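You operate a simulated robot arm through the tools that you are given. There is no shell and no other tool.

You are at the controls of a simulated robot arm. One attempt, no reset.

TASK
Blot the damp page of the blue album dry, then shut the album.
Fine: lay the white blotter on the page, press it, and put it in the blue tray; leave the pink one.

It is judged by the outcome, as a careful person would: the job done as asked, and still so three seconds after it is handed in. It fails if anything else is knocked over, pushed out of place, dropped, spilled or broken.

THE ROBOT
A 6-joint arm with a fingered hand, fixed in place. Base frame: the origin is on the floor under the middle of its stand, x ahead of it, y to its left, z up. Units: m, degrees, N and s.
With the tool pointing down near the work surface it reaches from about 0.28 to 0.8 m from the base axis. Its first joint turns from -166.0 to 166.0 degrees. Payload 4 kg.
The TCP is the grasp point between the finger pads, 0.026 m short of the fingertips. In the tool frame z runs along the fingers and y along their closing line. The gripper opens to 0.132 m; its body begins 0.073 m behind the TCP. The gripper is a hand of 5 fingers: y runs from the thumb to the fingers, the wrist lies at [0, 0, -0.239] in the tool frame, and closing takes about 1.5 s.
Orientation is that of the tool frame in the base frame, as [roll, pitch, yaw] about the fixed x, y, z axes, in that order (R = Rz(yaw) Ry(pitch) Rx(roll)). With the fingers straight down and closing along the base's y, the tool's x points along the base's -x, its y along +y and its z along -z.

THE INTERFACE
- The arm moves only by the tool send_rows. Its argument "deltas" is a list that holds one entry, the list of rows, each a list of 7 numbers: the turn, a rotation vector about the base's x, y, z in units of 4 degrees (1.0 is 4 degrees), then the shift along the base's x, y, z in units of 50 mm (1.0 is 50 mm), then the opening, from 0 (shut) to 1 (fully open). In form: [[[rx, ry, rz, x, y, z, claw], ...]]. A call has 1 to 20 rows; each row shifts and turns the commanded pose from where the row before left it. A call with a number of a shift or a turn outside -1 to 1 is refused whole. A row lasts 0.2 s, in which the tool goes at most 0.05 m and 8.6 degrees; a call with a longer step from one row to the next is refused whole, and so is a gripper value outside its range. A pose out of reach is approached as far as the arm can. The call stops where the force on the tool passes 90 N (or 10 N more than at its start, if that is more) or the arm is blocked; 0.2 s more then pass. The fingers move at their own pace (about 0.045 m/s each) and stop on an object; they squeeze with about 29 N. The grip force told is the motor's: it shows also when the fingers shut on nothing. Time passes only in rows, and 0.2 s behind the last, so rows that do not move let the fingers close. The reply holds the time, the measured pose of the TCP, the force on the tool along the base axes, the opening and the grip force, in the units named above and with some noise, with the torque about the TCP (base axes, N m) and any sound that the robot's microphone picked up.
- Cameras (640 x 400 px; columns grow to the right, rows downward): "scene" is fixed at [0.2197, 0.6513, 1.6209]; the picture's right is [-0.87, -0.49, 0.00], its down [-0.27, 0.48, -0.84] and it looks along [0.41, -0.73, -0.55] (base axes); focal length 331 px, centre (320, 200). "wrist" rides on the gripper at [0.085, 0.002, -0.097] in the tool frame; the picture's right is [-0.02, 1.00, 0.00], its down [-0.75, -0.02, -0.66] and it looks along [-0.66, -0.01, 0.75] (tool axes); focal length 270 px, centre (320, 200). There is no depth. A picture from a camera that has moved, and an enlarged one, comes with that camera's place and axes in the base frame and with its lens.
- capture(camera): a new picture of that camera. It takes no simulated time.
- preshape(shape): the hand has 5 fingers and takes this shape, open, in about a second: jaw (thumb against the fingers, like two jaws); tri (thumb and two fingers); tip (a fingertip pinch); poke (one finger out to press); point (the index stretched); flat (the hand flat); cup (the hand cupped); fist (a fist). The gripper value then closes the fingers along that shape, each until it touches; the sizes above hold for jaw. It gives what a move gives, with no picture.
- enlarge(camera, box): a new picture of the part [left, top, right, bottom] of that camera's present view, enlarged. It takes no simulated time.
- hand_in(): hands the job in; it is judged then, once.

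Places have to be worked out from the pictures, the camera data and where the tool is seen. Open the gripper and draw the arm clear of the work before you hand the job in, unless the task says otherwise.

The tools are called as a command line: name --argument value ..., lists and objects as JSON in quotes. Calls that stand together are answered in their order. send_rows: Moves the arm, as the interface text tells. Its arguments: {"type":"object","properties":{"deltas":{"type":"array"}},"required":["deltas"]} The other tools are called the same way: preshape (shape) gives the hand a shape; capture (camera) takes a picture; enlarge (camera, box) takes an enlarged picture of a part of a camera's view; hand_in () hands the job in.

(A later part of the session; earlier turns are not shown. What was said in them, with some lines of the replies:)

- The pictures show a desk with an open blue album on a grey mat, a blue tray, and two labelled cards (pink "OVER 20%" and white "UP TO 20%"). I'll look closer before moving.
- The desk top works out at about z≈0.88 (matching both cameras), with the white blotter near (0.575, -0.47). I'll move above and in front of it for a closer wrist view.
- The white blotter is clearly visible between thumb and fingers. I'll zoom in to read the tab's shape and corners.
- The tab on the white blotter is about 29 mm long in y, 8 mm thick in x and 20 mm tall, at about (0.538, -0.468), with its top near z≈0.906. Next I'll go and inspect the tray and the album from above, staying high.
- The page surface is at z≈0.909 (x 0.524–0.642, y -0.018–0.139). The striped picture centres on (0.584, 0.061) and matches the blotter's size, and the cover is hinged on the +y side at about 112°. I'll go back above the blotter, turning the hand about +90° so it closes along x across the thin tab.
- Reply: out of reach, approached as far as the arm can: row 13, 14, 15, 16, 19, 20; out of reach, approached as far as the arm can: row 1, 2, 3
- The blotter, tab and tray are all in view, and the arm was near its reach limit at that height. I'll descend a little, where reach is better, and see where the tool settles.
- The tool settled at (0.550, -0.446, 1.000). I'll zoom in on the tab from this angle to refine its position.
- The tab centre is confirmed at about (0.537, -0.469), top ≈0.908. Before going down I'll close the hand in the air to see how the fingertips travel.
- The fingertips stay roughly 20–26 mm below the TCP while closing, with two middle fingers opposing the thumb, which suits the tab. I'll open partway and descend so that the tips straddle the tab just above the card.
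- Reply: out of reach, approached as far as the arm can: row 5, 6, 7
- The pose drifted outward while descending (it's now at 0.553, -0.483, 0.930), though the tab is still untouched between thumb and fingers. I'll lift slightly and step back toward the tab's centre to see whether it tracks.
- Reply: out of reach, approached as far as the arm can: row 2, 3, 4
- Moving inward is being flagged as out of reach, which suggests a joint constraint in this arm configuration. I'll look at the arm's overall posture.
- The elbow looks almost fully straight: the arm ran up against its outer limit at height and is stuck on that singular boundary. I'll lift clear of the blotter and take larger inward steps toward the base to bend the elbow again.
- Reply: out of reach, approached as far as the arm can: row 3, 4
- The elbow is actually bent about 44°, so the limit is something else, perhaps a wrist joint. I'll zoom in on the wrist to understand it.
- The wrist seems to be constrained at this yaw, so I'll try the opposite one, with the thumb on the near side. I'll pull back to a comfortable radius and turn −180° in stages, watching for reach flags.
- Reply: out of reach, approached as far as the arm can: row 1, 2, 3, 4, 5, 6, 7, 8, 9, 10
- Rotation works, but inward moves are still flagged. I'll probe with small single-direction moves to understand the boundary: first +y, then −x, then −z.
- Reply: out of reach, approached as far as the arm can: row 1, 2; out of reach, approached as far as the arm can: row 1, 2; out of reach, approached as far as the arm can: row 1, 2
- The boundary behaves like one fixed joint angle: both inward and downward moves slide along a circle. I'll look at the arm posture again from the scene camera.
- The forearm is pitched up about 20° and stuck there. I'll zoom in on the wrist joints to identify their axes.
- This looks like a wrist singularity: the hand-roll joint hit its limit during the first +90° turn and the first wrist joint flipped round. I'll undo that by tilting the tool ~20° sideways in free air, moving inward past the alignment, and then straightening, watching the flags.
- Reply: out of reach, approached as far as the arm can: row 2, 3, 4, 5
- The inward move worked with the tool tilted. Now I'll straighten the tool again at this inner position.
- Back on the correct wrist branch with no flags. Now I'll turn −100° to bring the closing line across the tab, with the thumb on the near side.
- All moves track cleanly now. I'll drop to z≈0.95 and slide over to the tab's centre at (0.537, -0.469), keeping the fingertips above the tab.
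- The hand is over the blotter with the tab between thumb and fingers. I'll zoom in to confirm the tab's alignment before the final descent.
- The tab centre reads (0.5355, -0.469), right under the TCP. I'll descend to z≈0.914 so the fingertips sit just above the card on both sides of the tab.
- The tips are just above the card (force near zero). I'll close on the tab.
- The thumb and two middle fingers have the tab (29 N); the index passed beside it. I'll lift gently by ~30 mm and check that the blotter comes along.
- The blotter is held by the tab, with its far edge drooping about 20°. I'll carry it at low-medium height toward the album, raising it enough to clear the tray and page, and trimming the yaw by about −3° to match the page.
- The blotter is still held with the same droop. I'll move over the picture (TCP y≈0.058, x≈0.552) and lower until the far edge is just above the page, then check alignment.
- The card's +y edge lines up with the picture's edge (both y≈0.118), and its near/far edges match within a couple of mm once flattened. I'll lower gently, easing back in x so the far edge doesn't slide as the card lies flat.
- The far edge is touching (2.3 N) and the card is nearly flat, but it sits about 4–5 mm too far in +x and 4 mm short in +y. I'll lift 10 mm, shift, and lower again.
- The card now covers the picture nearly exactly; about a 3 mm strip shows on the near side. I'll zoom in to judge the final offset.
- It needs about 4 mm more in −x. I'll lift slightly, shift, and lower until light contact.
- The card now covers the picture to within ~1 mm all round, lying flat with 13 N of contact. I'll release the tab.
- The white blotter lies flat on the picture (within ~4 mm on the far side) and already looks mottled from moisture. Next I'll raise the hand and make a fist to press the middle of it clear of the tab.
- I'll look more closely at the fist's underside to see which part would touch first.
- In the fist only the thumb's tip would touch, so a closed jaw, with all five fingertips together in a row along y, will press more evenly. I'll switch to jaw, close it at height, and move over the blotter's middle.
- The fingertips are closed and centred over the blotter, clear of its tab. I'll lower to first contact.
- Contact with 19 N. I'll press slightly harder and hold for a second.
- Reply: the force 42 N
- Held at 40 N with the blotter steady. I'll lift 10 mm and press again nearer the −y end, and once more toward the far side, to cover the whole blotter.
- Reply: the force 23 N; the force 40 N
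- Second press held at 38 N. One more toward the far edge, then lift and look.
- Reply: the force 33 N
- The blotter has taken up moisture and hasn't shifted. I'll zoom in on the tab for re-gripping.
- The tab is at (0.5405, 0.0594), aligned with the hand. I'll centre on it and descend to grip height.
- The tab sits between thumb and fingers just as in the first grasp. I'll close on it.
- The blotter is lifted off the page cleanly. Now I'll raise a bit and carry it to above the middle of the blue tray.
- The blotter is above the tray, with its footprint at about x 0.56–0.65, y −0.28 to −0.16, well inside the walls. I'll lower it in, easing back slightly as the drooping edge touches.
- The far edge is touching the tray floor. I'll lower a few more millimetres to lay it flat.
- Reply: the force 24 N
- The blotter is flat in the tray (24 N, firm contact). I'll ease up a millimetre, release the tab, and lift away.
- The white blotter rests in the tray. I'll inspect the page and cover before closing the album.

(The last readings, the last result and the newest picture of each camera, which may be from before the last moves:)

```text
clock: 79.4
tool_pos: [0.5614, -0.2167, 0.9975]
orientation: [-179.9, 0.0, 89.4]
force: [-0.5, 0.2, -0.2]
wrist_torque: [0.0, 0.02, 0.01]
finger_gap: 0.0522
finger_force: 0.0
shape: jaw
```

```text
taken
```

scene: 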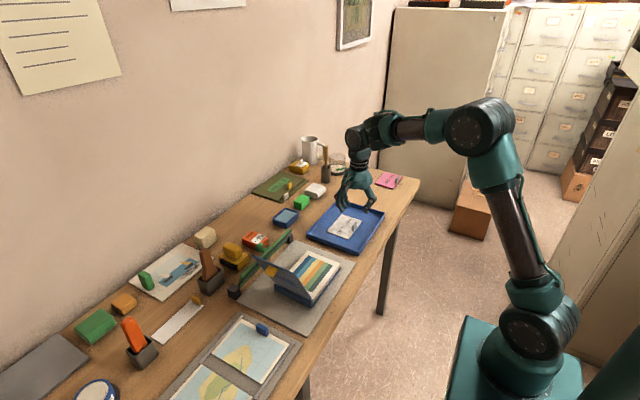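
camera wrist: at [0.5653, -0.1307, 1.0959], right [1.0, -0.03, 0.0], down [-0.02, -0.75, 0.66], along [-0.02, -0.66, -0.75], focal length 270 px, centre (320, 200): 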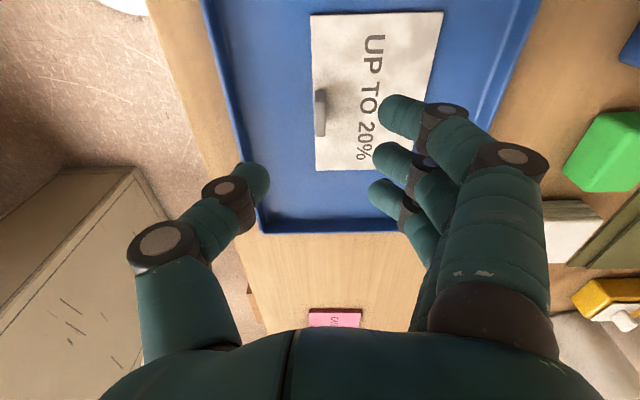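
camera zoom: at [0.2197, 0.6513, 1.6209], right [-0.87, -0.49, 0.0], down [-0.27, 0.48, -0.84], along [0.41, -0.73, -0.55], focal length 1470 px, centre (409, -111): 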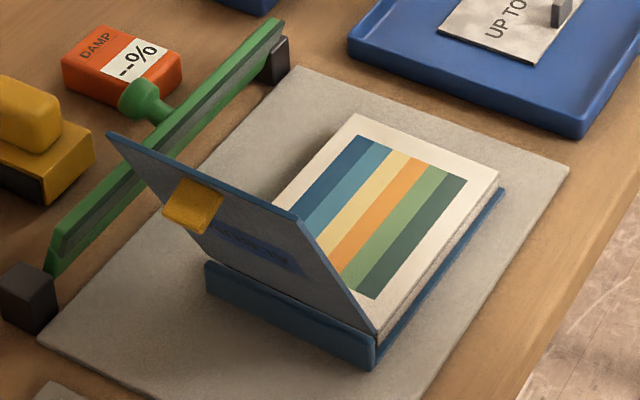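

The page looks clean and dry, and everything else is undisturbed. To shut the album gently I'll straddle the cover's free edge (thumb over the page side, fingers behind) with the hand back at yaw 180°. First I'll rotate and retreat in front of the album.

send_rows --deltas '[[[0, 0, 0, 0, 0, 0.4, 0.5], [0, 0, 1, -0.14, 0.22, 0.08, 0.6], [0, 0, 1, -0.14, 0.22, 0.08, 0.6], [0, 0, 1, -0.14, 0.22, 0.08, 0.6], [0, 0, 1, -0.14, 0.22, 0.08, 0.6], [0, 0, 1, -0.14, 0.22, 0.08, 0.6], [0, 0, 1, -0.14, 0.22, 0.08, 0.6], [0, 0, 1, -0.14, 0.22, 0.08, 0.6], [0, 0, 1, -0.14, 0.22, 0.08, 0.6], [0, 0, 1, -0.14, 0.22, 0.08, 0.6], [0, 0, 1, -0.14, 0.22, 0.08, 0.6], [0, 0, 1, -0.14, 0.22, 0.08, 0.6], [0, 0, 1, -0.14, 0.22, 0.08, 0.6], [0, 0, 1, -0.14, 0.22, 0.08, 0.6], [0, 0, 1, -0.14, 0.22, 0.08, 0.6], [0, 0, 1, -0.14, 0.22, 0.08, 0.6], [0, 0, 1, -0.14, 0.22, 0.08, 0.6], [0, 0, 1, -0.14, 0.22, 0.08, 0.6], [0, 0, 1, -0.14, 0.22, 0.08, 0.6], [0, 0, 1, -0.14, 0.22, 0.08, 0.6]]]'

send_rows --deltas '[[[0, 0, 1, 0, 0.2, 0, 0.6], [0, 0, 1, 0, 0.2, 0, 0.6], [0, 0, 1, 0, 0.2, 0, 0.6], [0, 0, 0.65, 0, 0.2, 0, 0.6], [0, 0, 0, 0, 0, 0, 0.6]]]'

capture --camera "wrist"

capture --camera "scene"

```text
clock: 83.6
tool_pos: [0.4305, -0.0059, 1.095]
orientation: [-180.0, 0.0, 165.4]
force: [0.1, 0.2, -0.3]
wrist_torque: [-0.02, -0.01, 0.0]
finger_gap: 0.0788
finger_force: 0.0
shape: jaw
```

```text
clock: 84.8
tool_pos: [0.429, 0.0347, 1.0942]
orientation: [-180.0, 0.0, -180.0]
force: [-0.6, -0.2, 0.4]
wrist_torque: [-0.01, -0.03, -0.02]
finger_gap: 0.0787
finger_force: 0.1
shape: jaw
```

```text
taken
camera wrist: at [0.345, 0.037, 1.192], right [0.02, 1.0, 0.0], down [0.75, -0.01, 0.66], along [0.66, -0.01, -0.75], focal length 270 px, centre (320, 200)
```

wrist: 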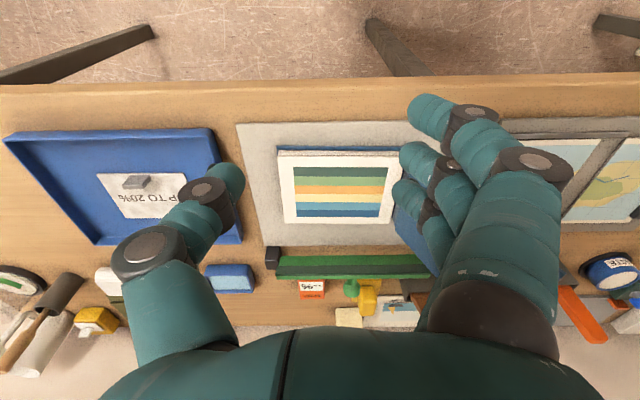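

```text
taken
```

scene: 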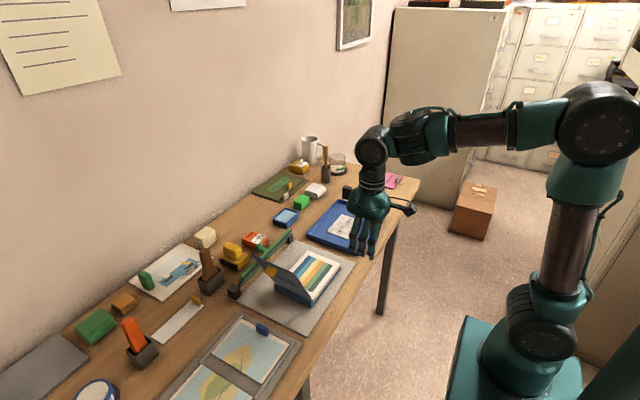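

The page in this view is clear and the hand is back in its neutral orientation. I'll slide across in front of the cover's near end to view it edge-on.

send_rows --deltas '[[[0, 0, 0, 0, 0.6, 0, 0.6], [0, 0, 0, 0, 0.7, -0.2, 0.6], [0, 0, 0, 0, 0.7, -0.2, 0.6], [0, 0, 0, 0, 0.7, -0.2, 0.6], [0, 0, 0, 0, 0.6, -0.1, 0.6], [0, 0, 0, 0, 0, 0, 0.6]]]'

capture --camera "wrist"

enlarge --camera "scene" --box '[220, 190, 400, 320]'

```text
clock: 86.2
tool_pos: [0.4302, 0.1989, 1.0586]
orientation: [179.9, 0.0, 180.0]
force: [-0.1, 0.2, 0.8]
wrist_torque: [0.0, -0.03, 0.02]
finger_gap: 0.0785
finger_force: 0.0
shape: jaw
```

```text
taken
camera wrist: at [0.3448, 0.2019, 1.1568], right [0.02, 1.0, 0.0], down [0.75, -0.02, 0.66], along [0.66, -0.01, -0.75], focal length 270 px, centre (320, 200)
```

wrist: 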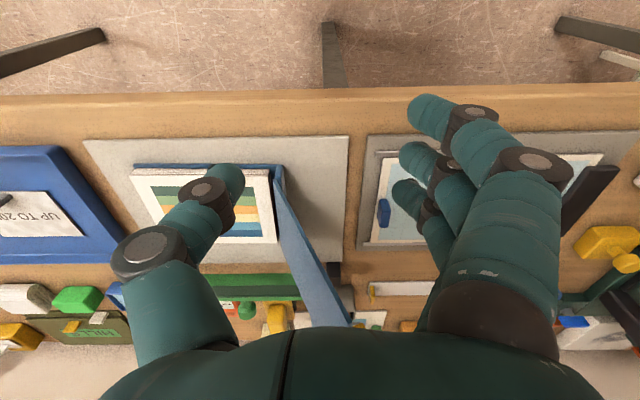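

```text
3.08 times, centred on (310, 255) of scene
camera zoom: at [0.2197, 0.6513, 1.6209], right [-0.87, -0.49, 0.0], down [-0.27, 0.48, -0.84], along [0.41, -0.73, -0.55], focal length 1017 px, centre (351, 31)
```

zoom: 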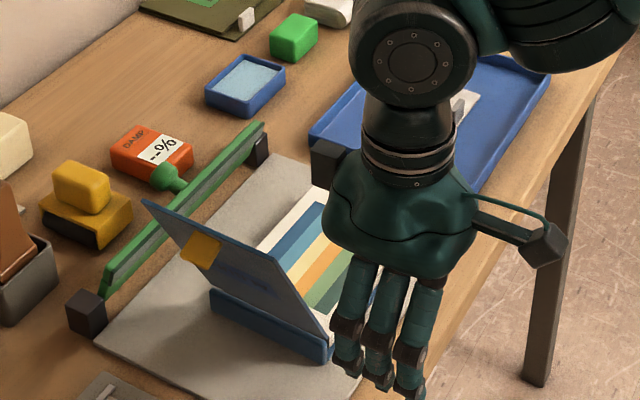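

The cover stands with its top near corner at about (0.524, 0.218, 1.078), between the thumb and fingers' planes. I'll advance in +x so the hand straddles its free edge, watching the force.

send_rows --deltas '[[[0, 0, 0, 0, 0.12, 0, 0.6], [0, 0, 0, 0.5, 0, 0, 0.6], [0, 0, 0, 0.5, 0, 0, 0.6], [0, 0, 0, 0.5, 0, 0, 0.6], [0, 0, 0, 0.5, 0, 0, 0.6], [0, 0, 0, 0.5, 0, 0, 0.6], [0, 0, 0, 0.2, 0, 0, 0.6], [0, 0, 0, 0, 0, 0, 0.6]]]'

capture --camera "wrist"

enlarge --camera "scene" --box '[220, 190, 380, 310]'

```text
clock: 88.0
tool_pos: [0.563, 0.2052, 1.0602]
orientation: [-179.9, 0.0, -179.9]
force: [-0.1, 0.4, -0.3]
wrist_torque: [-0.01, 0.01, 0.0]
finger_gap: 0.0787
finger_force: 0.1
shape: jaw
```

```text
taken
camera wrist: at [0.4794, 0.2082, 1.1573], right [0.02, 1.0, 0.0], down [0.75, -0.02, 0.66], along [0.66, -0.01, -0.75], focal length 270 px, centre (320, 200)
```

wrist: 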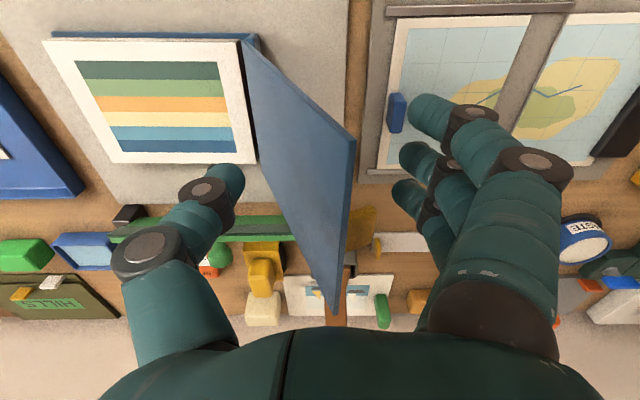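

```text
3.33 times, centred on (300, 250) of scene
camera zoom: at [0.2197, 0.6513, 1.6209], right [-0.87, -0.49, 0.0], down [-0.27, 0.48, -0.84], along [0.41, -0.73, -0.55], focal length 1102 px, centre (387, 33)
```

zoom: 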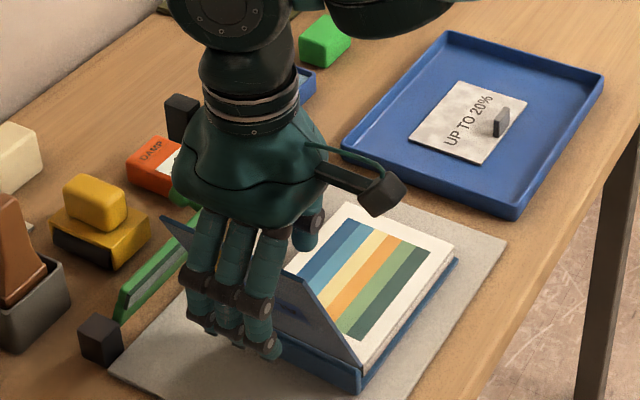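

The hand straddles the cover; I also see the cover's yellow lift tab sticking out near its free edge at about (0.59, 0.225, 1.056). I'll move slowly in −y so the fingers swing the cover up while the thumb guards the other side.

send_rows --deltas '[[[0, 0, 0, 0, -0.2, 0, 0.6], [0, 0, 0, 0, -0.2, 0, 0.6], [0, 0, 0, 0, -0.2, 0, 0.6], [0, 0, 0, 0, -0.2, 0, 0.6], [0, 0, 0, 0, -0.2, 0, 0.6], [0, 0, 0, 0, 0, 0, 0.6]]]'

capture --camera "wrist"

enlarge --camera "scene" --box '[220, 190, 380, 310]'

```text
clock: 89.4
tool_pos: [0.5647, 0.1551, 1.0613]
orientation: [-180.0, 0.0, 180.0]
force: [0.1, 0.0, 0.0]
wrist_torque: [-0.02, 0.02, 0.01]
finger_gap: 0.0785
finger_force: 0.1
shape: jaw
```

```text
taken
camera wrist: at [0.4801, 0.1574, 1.157], right [0.02, 1.0, 0.0], down [0.75, -0.02, 0.66], along [0.66, -0.01, -0.75], focal length 270 px, centre (320, 200)
```

wrist: 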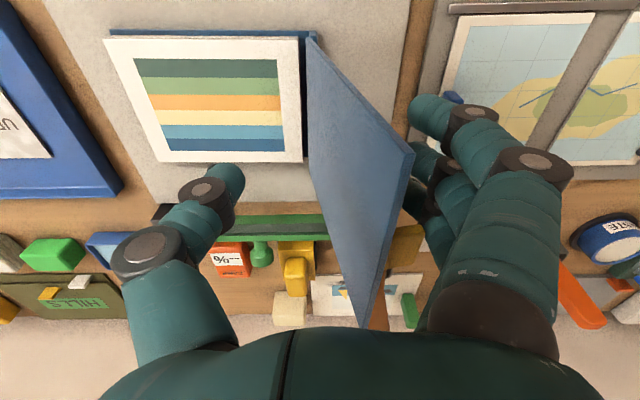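

```text
3.33 times, centred on (300, 250) of scene
camera zoom: at [0.2197, 0.6513, 1.6209], right [-0.87, -0.49, 0.0], down [-0.27, 0.48, -0.84], along [0.41, -0.73, -0.55], focal length 1102 px, centre (387, 33)
```

zoom: 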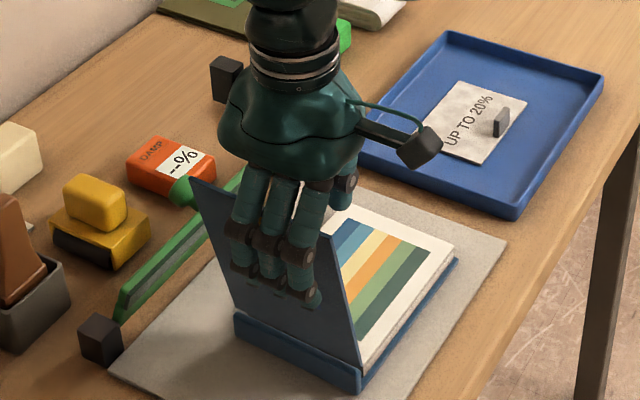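

The cover is rotating up with almost no resistance. I'll continue past vertical.

send_rows --deltas '[[[0, 0, 0, 0, -0.2, 0, 0.6], [0, 0, 0, 0, -0.2, 0, 0.6], [0, 0, 0, 0, -0.2, 0, 0.6], [0, 0, 0, 0, -0.2, 0, 0.6], [0, 0, 0, 0, -0.2, 0, 0.6], [0, 0, 0, 0, 0, 0, 0.6]]]'

capture --camera "wrist"

enlarge --camera "scene" --box '[220, 190, 380, 310]'

```text
clock: 90.8
tool_pos: [0.5648, 0.1058, 1.0611]
orientation: [-180.0, 0.0, 179.9]
force: [-0.8, 0.5, 0.2]
wrist_torque: [0.02, 0.02, -0.04]
finger_gap: 0.0787
finger_force: 0.0
shape: jaw
```

```text
taken
camera wrist: at [0.4796, 0.1072, 1.1573], right [0.02, 1.0, 0.0], down [0.75, -0.02, 0.66], along [0.66, -0.01, -0.75], focal length 270 px, centre (320, 200)
```

wrist: 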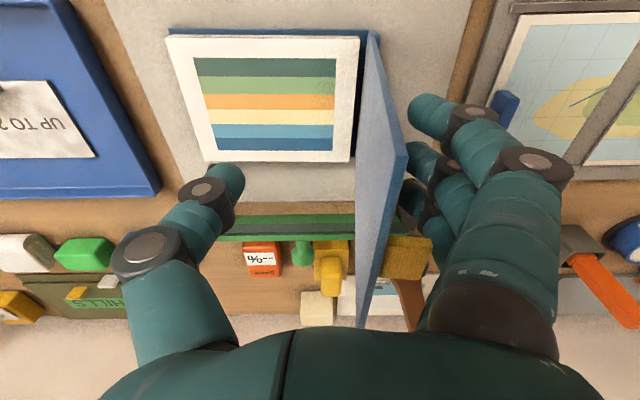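

```text
3.33 times, centred on (300, 250) of scene
camera zoom: at [0.2197, 0.6513, 1.6209], right [-0.87, -0.49, 0.0], down [-0.27, 0.48, -0.84], along [0.41, -0.73, -0.55], focal length 1102 px, centre (387, 33)
```

zoom: 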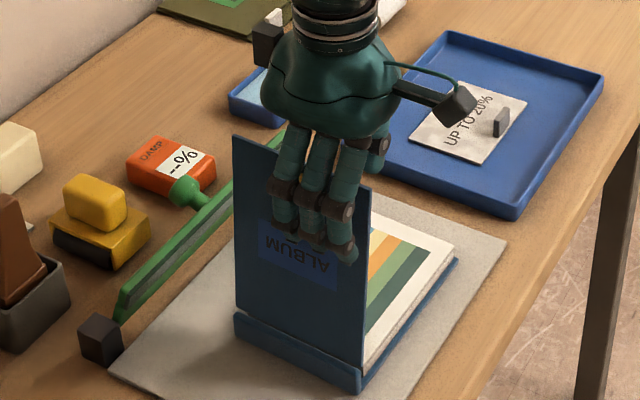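

The cover is about vertical now. I'll keep going slowly; the thumb is there to catch it.

send_rows --deltas '[[[0, 0, 0, 0, -0.15, 0, 0.6], [0, 0, 0, 0, -0.15, 0, 0.6], [0, 0, 0, 0, -0.15, 0, 0.6], [0, 0, 0, 0, -0.15, 0, 0.6], [0, 0, 0, 0, 0, 0, 0.6], [0, 0, 0, 0, 0, 0, 0.6]]]'

capture --camera "wrist"

enlarge --camera "scene" --box '[220, 190, 380, 310]'

```text
clock: 92.2
tool_pos: [0.5648, 0.0751, 1.059]
orientation: [179.9, 0.1, 180.0]
force: [-0.2, -0.3, -0.2]
wrist_torque: [0.04, -0.01, 0.01]
finger_gap: 0.0784
finger_force: 0.1
shape: jaw
```

```text
taken
camera wrist: at [0.4792, 0.0781, 1.1568], right [0.02, 1.0, 0.0], down [0.75, -0.02, 0.66], along [0.66, -0.01, -0.75], focal length 270 px, centre (320, 200)
```

wrist: 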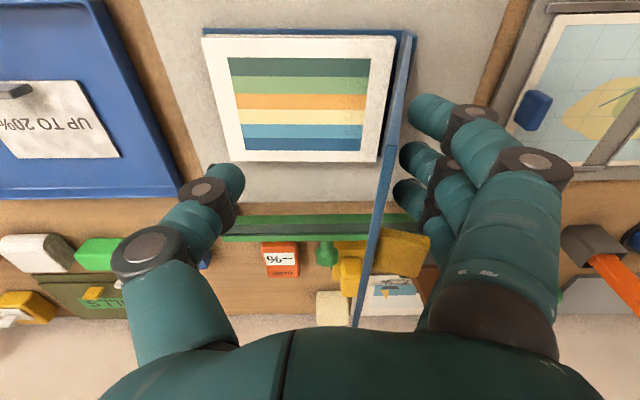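

```text
3.33 times, centred on (300, 250) of scene
camera zoom: at [0.2197, 0.6513, 1.6209], right [-0.87, -0.49, 0.0], down [-0.27, 0.48, -0.84], along [0.41, -0.73, -0.55], focal length 1102 px, centre (387, 33)
```

zoom: 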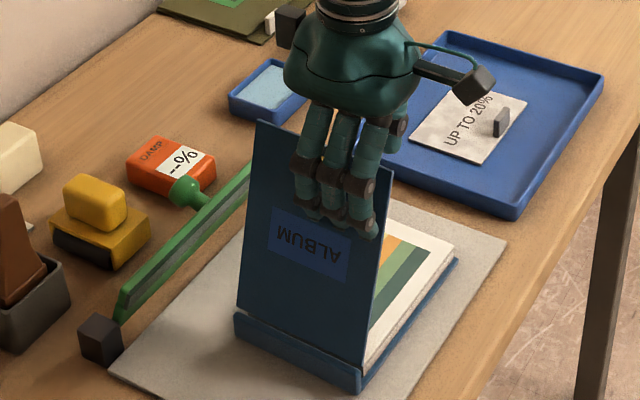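

The hinge holds the cover where it's pushed (now ≈78°), with the fingers bearing on its yellow tab. I'll follow the arc down: y decreasing while lowering gently.

send_rows --deltas '[[[0, 0, 0, 0, -0.19, -0.04, 0.6], [0, 0, 0, 0, -0.19, -0.06, 0.6], [0, 0, 0, 0, -0.19, -0.08, 0.6], [0, 0, 0, 0, -0.19, -0.08, 0.6], [0, 0, 0, 0, -0.19, -0.08, 0.6], [0, 0, 0, 0, -0.19, -0.08, 0.6], [0, 0, 0, 0, 0, 0, 0.6]]]'

capture --camera "wrist"

enlarge --camera "scene" --box '[220, 190, 380, 310]'

```text
clock: 93.8
tool_pos: [0.5643, 0.0176, 1.0387]
orientation: [-180.0, 0.1, 180.0]
force: [-0.1, -0.2, 0.4]
wrist_torque: [-0.01, -0.01, 0.01]
finger_gap: 0.0794
finger_force: 0.1
shape: jaw
```

```text
taken
camera wrist: at [0.4801, 0.0211, 1.1366], right [0.02, 1.0, 0.0], down [0.75, -0.02, 0.66], along [0.66, -0.01, -0.75], focal length 270 px, centre (320, 200)
```

wrist: 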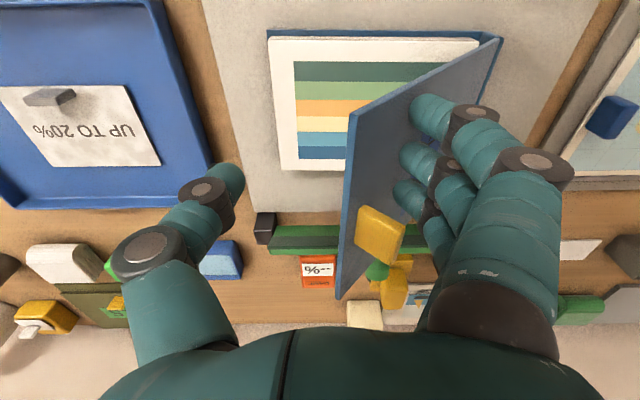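

```text
3.33 times, centred on (300, 250) of scene
camera zoom: at [0.2197, 0.6513, 1.6209], right [-0.87, -0.49, 0.0], down [-0.27, 0.48, -0.84], along [0.41, -0.73, -0.55], focal length 1102 px, centre (387, 33)
```

zoom: 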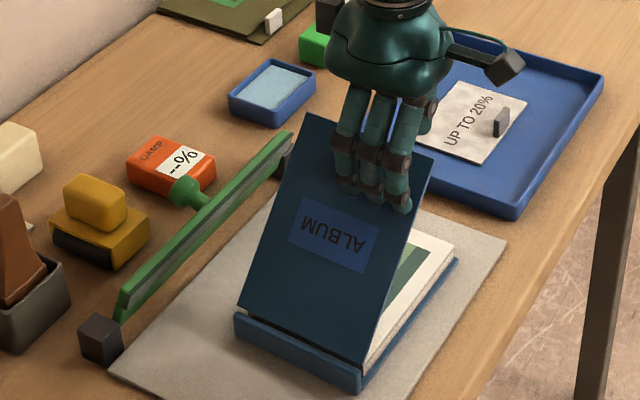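

The cover follows smoothly at about 50°. I'll continue along the arc to roughly 25–30°.

send_rows --deltas '[[[0, 0, 0, 0, -0.16, -0.11, 0.6], [0, 0, 0, 0, -0.16, -0.11, 0.6], [0, 0, 0, 0, -0.16, -0.12, 0.6], [0, 0, 0, 0, -0.16, -0.12, 0.6], [0, 0, 0, 0, 0, 0, 0.6]]]'

capture --camera "wrist"

enlarge --camera "scene" --box '[220, 190, 380, 310]'

```text
clock: 95.0
tool_pos: [0.5659, -0.0134, 1.0154]
orientation: [-179.9, 0.0, -180.0]
force: [0.4, 0.6, 0.3]
wrist_torque: [-0.01, -0.02, 0.01]
finger_gap: 0.0788
finger_force: 0.1
shape: jaw
```

```text
taken
camera wrist: at [0.4804, -0.0111, 1.1133], right [0.02, 1.0, 0.0], down [0.75, -0.02, 0.66], along [0.66, -0.01, -0.75], focal length 270 px, centre (320, 200)
```

wrist: 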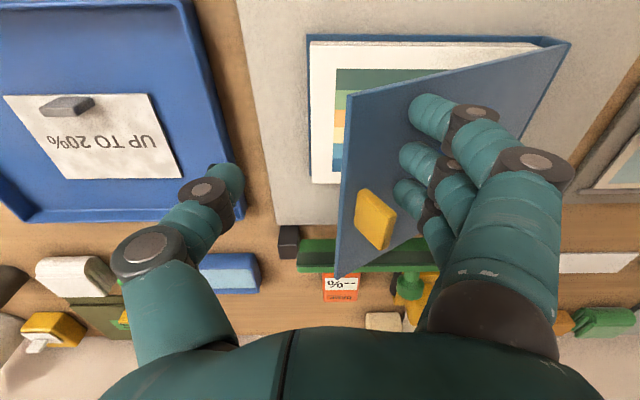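

```text
3.33 times, centred on (300, 250) of scene
camera zoom: at [0.2197, 0.6513, 1.6209], right [-0.87, -0.49, 0.0], down [-0.27, 0.48, -0.84], along [0.41, -0.73, -0.55], focal length 1102 px, centre (387, 33)
```

zoom: 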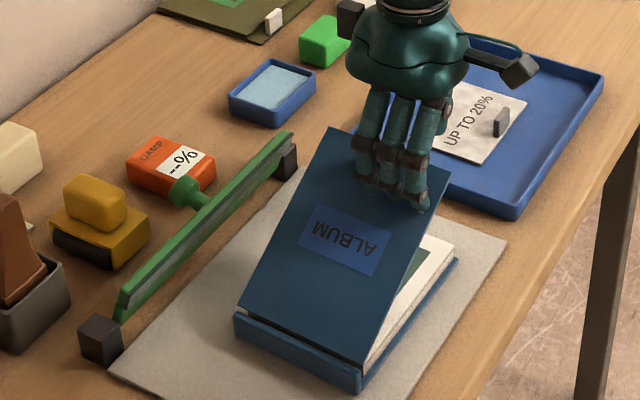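

The cover is at about 40° with the fingertips on its outer face. I'll now press mostly straight down, keeping the thumb between the album's edge and the tray.

send_rows --deltas '[[[0, 0, 0, 0, -0.02, -0.2, 0.6], [0, 0, 0, 0, -0.02, -0.2, 0.6], [0, 0, 0, 0, 0, -0.2, 0.6], [0, 0, 0, 0, 0, -0.15, 0.6], [0, 0, 0, 0, 0, 0, 0.6]]]'

capture --camera "wrist"

enlarge --camera "scene" --box '[220, 190, 380, 310]'

```text
clock: 96.2
tool_pos: [0.5649, -0.0149, 0.9772]
orientation: [180.0, -0.1, 180.0]
force: [0.4, 0.0, 0.4]
wrist_torque: [0.01, 0.01, -0.02]
finger_gap: 0.0786
finger_force: 0.1
shape: jaw
```

```text
taken
camera wrist: at [0.4796, -0.0131, 1.0749], right [0.02, 1.0, 0.0], down [0.75, -0.02, 0.66], along [0.66, -0.01, -0.75], focal length 270 px, centre (320, 200)
```

wrist: 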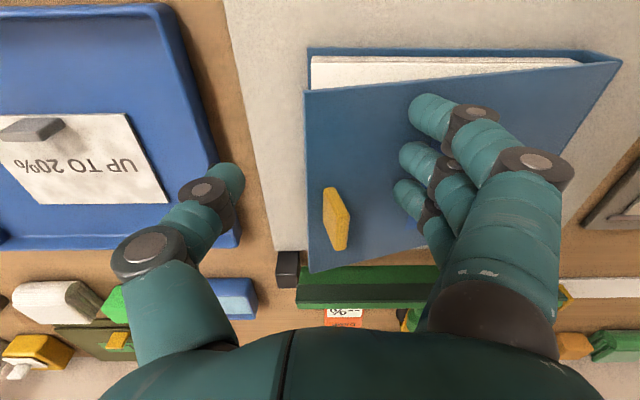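

```text
3.33 times, centred on (300, 250) of scene
camera zoom: at [0.2197, 0.6513, 1.6209], right [-0.87, -0.49, 0.0], down [-0.27, 0.48, -0.84], along [0.41, -0.73, -0.55], focal length 1102 px, centre (387, 33)
```

zoom: 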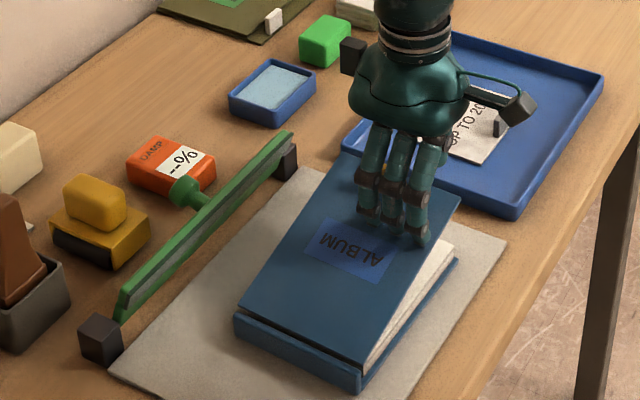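

The cover is at roughly 15°, with the thumb clear of both album and tray. I'll keep pressing down gently.

send_rows --deltas '[[[0, 0, 0, 0, 0, -0.2, 0.6], [0, 0, 0, 0, 0, -0.15, 0.6], [0, 0, 0, 0, 0, -0.12, 0.6], [0, 0, 0, 0, 0, 0, 0.6]]]'

capture --camera "wrist"

enlarge --camera "scene" --box '[240, 200, 380, 310]'

```text
clock: 97.2
tool_pos: [0.5654, -0.0153, 0.9546]
orientation: [180.0, -0.1, 180.0]
force: [0.4, -0.5, 0.3]
wrist_torque: [0.0, 0.01, -0.01]
finger_gap: 0.0788
finger_force: 0.0
shape: jaw
```

```text
taken
camera wrist: at [0.4802, -0.0125, 1.052], right [0.02, 1.0, 0.0], down [0.75, -0.02, 0.66], along [0.66, -0.01, -0.75], focal length 270 px, centre (320, 200)
```

wrist: 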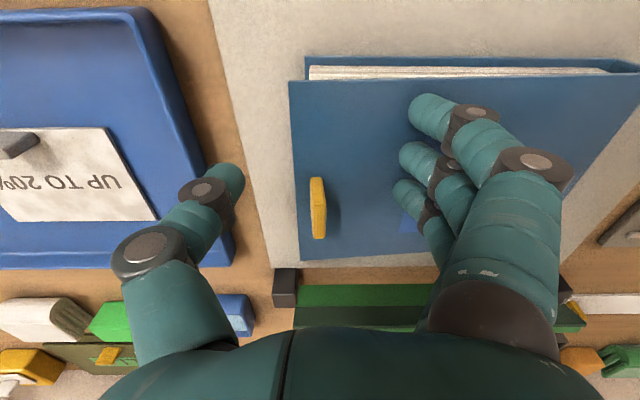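

```text
3.64 times, centred on (310, 255) of scene
camera zoom: at [0.2197, 0.6513, 1.6209], right [-0.87, -0.49, 0.0], down [-0.27, 0.48, -0.84], along [0.41, -0.73, -0.55], focal length 1202 px, centre (356, 0)
```

zoom: 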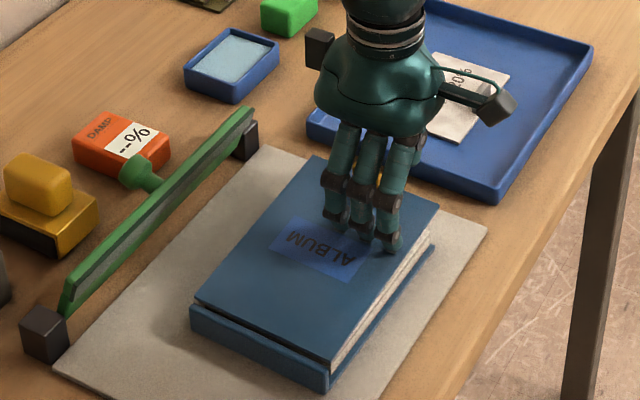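

It's nearly shut, with the thumb about 2 cm clear of the tray. I'll go down the last centimetre watching the force.

send_rows --deltas '[[[0, 0, 0, 0, 0, -0.12, 0.6], [0, 0, 0, 0, 0, -0.08, 0.6], [0, 0, 0, 0, 0, -0.05, 0.6], [0, 0, 0, 0, 0, 0, 0.6]]]'

enlarge --camera "wrist" --box '[240, 20, 640, 270]'

enlarge --camera "scene" --box '[240, 200, 380, 310]'

```text
clock: 98.2
tool_pos: [0.5652, -0.016, 0.9435]
orientation: [-180.0, 0.1, 179.9]
force: [-2.5, 0.0, 15.2]
wrist_torque: [0.76, 0.09, 0.1]
finger_gap: 0.0792
finger_force: 0.1
shape: jaw
```

```text
1.60 times, centred on (440, 145) of wrist
camera zoom: at [0.4795, -0.0123, 1.0406], right [0.02, 1.0, 0.0], down [0.75, -0.02, 0.66], along [0.66, -0.01, -0.75], focal length 432 px, centre (128, 288)
```

zoom: 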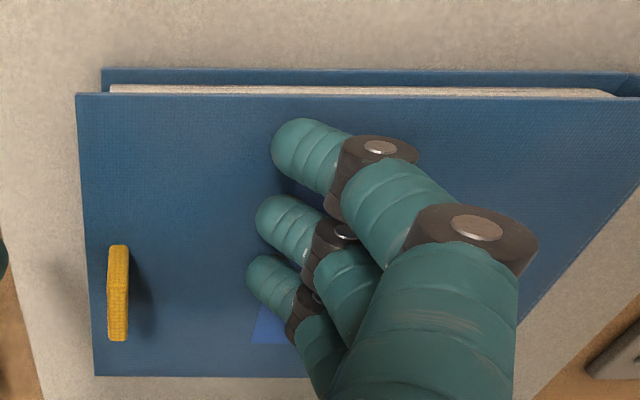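

```text
3.64 times, centred on (310, 255) of scene
camera zoom: at [0.2197, 0.6513, 1.6209], right [-0.87, -0.49, 0.0], down [-0.27, 0.48, -0.84], along [0.41, -0.73, -0.55], focal length 1202 px, centre (356, 0)
```

zoom: 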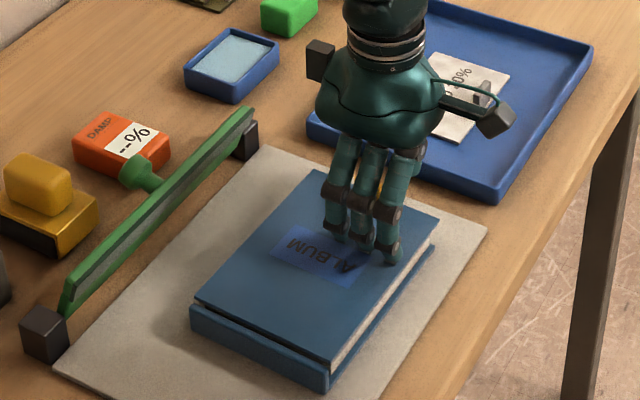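

Contact at 15 N: the cover is down on the pages. I'll hold a moment, then lift straight up and look.

send_rows --deltas '[[[0, 0, 0, 0, 0, 0, 0.6], [0, 0, 0, 0, 0, 0, 0.6], [0, 0, 0, 0, 0, 0.3, 0.6], [0, 0, 0, 0, 0, 0.5, 0.6], [0, 0, 0, 0, 0, 0.6, 0.6], [0, 0, 0, 0, 0, 0.6, 0.6], [0, 0, 0, -0.4, 0, 0.3, 0.6], [0, 0, 0, -0.6, 0, 0.2, 0.6], [0, 0, 0, -0.7, 0, 0.2, 0.6], [0, 0, 0, -0.7, 0, 0.2, 0.6], [0, 0, 0, 0, 0, 0, 0.6]]]'

capture --camera "wrist"

capture --camera "scene"

enlarge --camera "scene" --box '[220, 190, 400, 310]'

```text
clock: 100.6
tool_pos: [0.445, -0.0155, 1.088]
orientation: [180.0, 0.0, -179.9]
force: [-0.1, 0.7, 0.6]
wrist_torque: [0.0, 0.0, -0.02]
finger_gap: 0.0788
finger_force: 0.1
shape: jaw
```

```text
taken
camera wrist: at [0.3592, -0.0124, 1.1846], right [0.02, 1.0, 0.0], down [0.75, -0.02, 0.66], along [0.66, -0.01, -0.75], focal length 270 px, centre (320, 200)
```

wrist: 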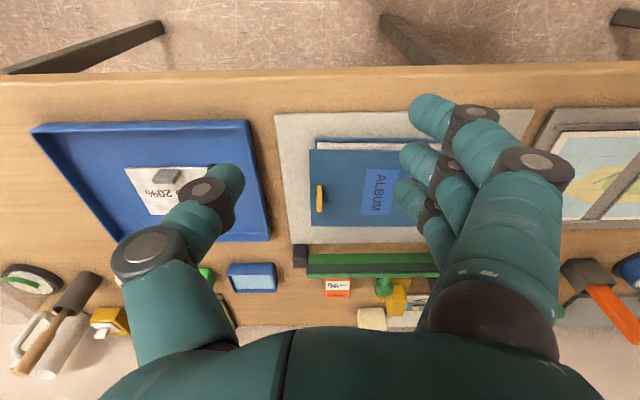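

```text
taken
```

scene: 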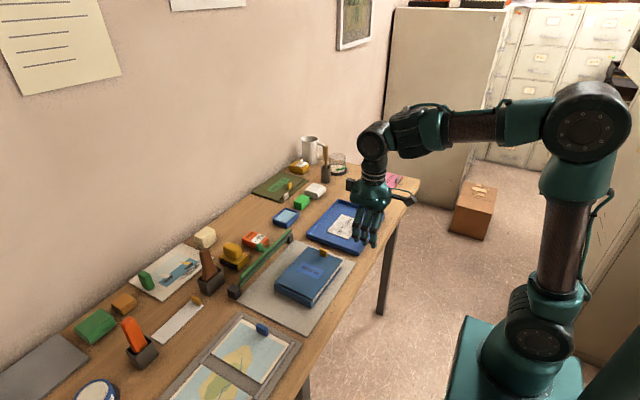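

```text
3.33 times, centred on (310, 250) of scene
camera zoom: at [0.2197, 0.6513, 1.6209], right [-0.87, -0.49, 0.0], down [-0.27, 0.48, -0.84], along [0.41, -0.73, -0.55], focal length 1102 px, centre (353, 33)
```

zoom: 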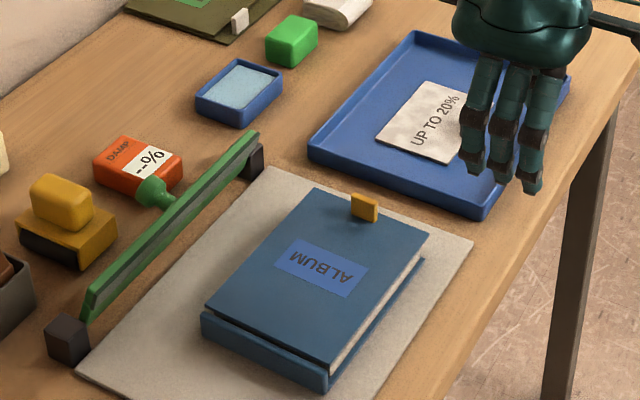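

The album is closed and everything else is in place. I'll zoom in on its edge to check that the cover lies fully down.

enlarge --camera "scene" --box '[270, 240, 350, 310]'

enlarge --camera "wrist" --box '[290, 110, 450, 240]'

```text
5.71 times, centred on (310, 275) of scene
camera zoom: at [0.2197, 0.6513, 1.6209], right [-0.87, -0.49, 0.0], down [-0.27, 0.48, -0.84], along [0.41, -0.73, -0.55], focal length 1890 px, centre (377, -229)
```

zoom: 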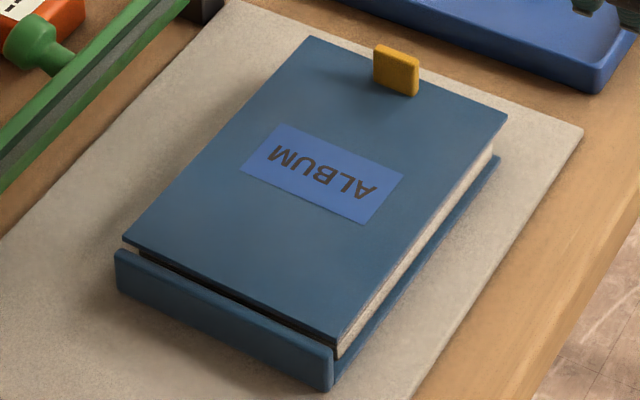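

```text
3.08 times, centred on (370, 175) of wrist
camera zoom: at [0.3592, -0.0124, 1.1846], right [0.02, 1.0, 0.0], down [0.75, -0.02, 0.66], along [0.66, -0.01, -0.75], focal length 832 px, centre (166, 277)
```

zoom: 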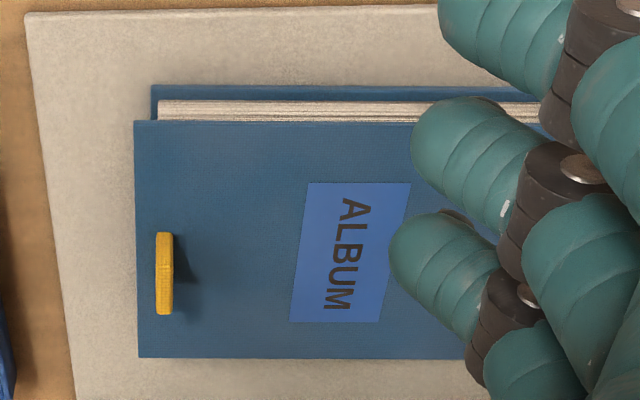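

The cover lies flat on the pages. I'll open the hand fully, retreat clear of the work area, and take a last look.

send_rows --deltas '[[[0, 0, 0, -0.3, -0.3, 0.2, 1], [0, 0, 0, -0.3, -0.4, 0.2, 1], [0, 0, 0, -0.3, -0.4, 0.2, 1], [0, 0, 0, -0.3, -0.4, 0.2, 1], [0, 0, 0, -0.2, -0.3, 0.2, 1], [0, 0, 0, 0, 0, 0, 1], [0, 0, 0, 0, 0, 0, 1]]]'

capture --camera "scene"

capture --camera "wrist"

enlarge --camera "scene" --box '[220, 150, 420, 310]'

```text
clock: 102.2
tool_pos: [0.3759, -0.1053, 1.1384]
orientation: [-180.0, 0.0, -180.0]
force: [1.0, 0.0, -0.1]
wrist_torque: [0.02, 0.0, 0.01]
finger_gap: 0.1317
finger_force: 0.1
shape: jaw
```

```text
taken
```

scene: 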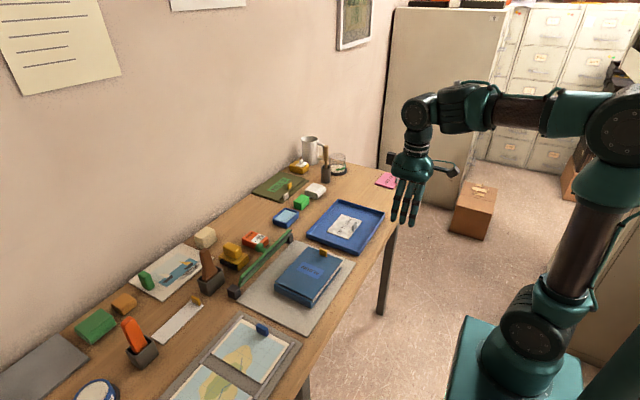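

```text
taken
camera wrist: at [0.2897, -0.1019, 1.2356], right [0.02, 1.0, 0.0], down [0.75, -0.02, 0.66], along [0.66, -0.01, -0.75], focal length 270 px, centre (320, 200)
```

wrist: 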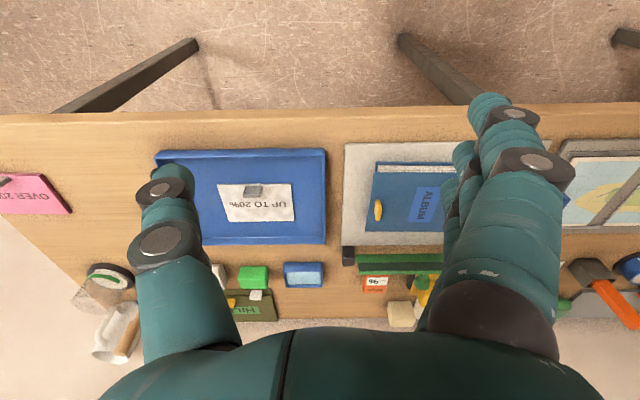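

```text
2.50 times, centred on (320, 230) of scene
camera zoom: at [0.2197, 0.6513, 1.6209], right [-0.87, -0.49, 0.0], down [-0.27, 0.48, -0.84], along [0.41, -0.73, -0.55], focal length 827 px, centre (320, 125)
```

zoom: 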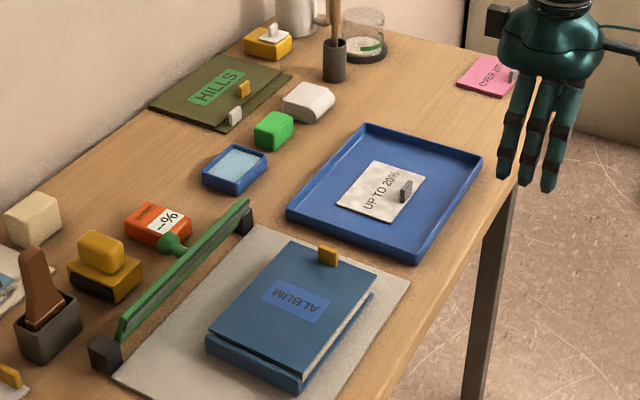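

The album is shut and the used white blotter lies in the blue tray. The pink blotter hasn't been touched and nothing else has moved. The hand is open and clear of the desk, so I'm handing in.

hand_in

```text
The job is handed in.
```

The job is handed in: the page is blotted, the album is shut, and the used white blotter is in the blue tray. I don't have the judge's result.

- **Blotting:** I laid the white blotter over the striped picture and pressed it in three places at about 30–40 N. It came away mottled from moisture and the page looked dry. I didn't measure the page with the damp meter.
- **Coverage:** the blotter slipped when I let go of it, so a strip of the picture about 4 mm wide along the edge farthest from the robot was left uncovered. I left it that way rather than shift the blotter on the damp page.
- **Album:** I eased the cover down by hand, and it now lies flat and level on the pages.
- **Everything else:** the pink blotter wasn't touched. The last pictures show nothing else moved, with the hand open and clear of the desk.
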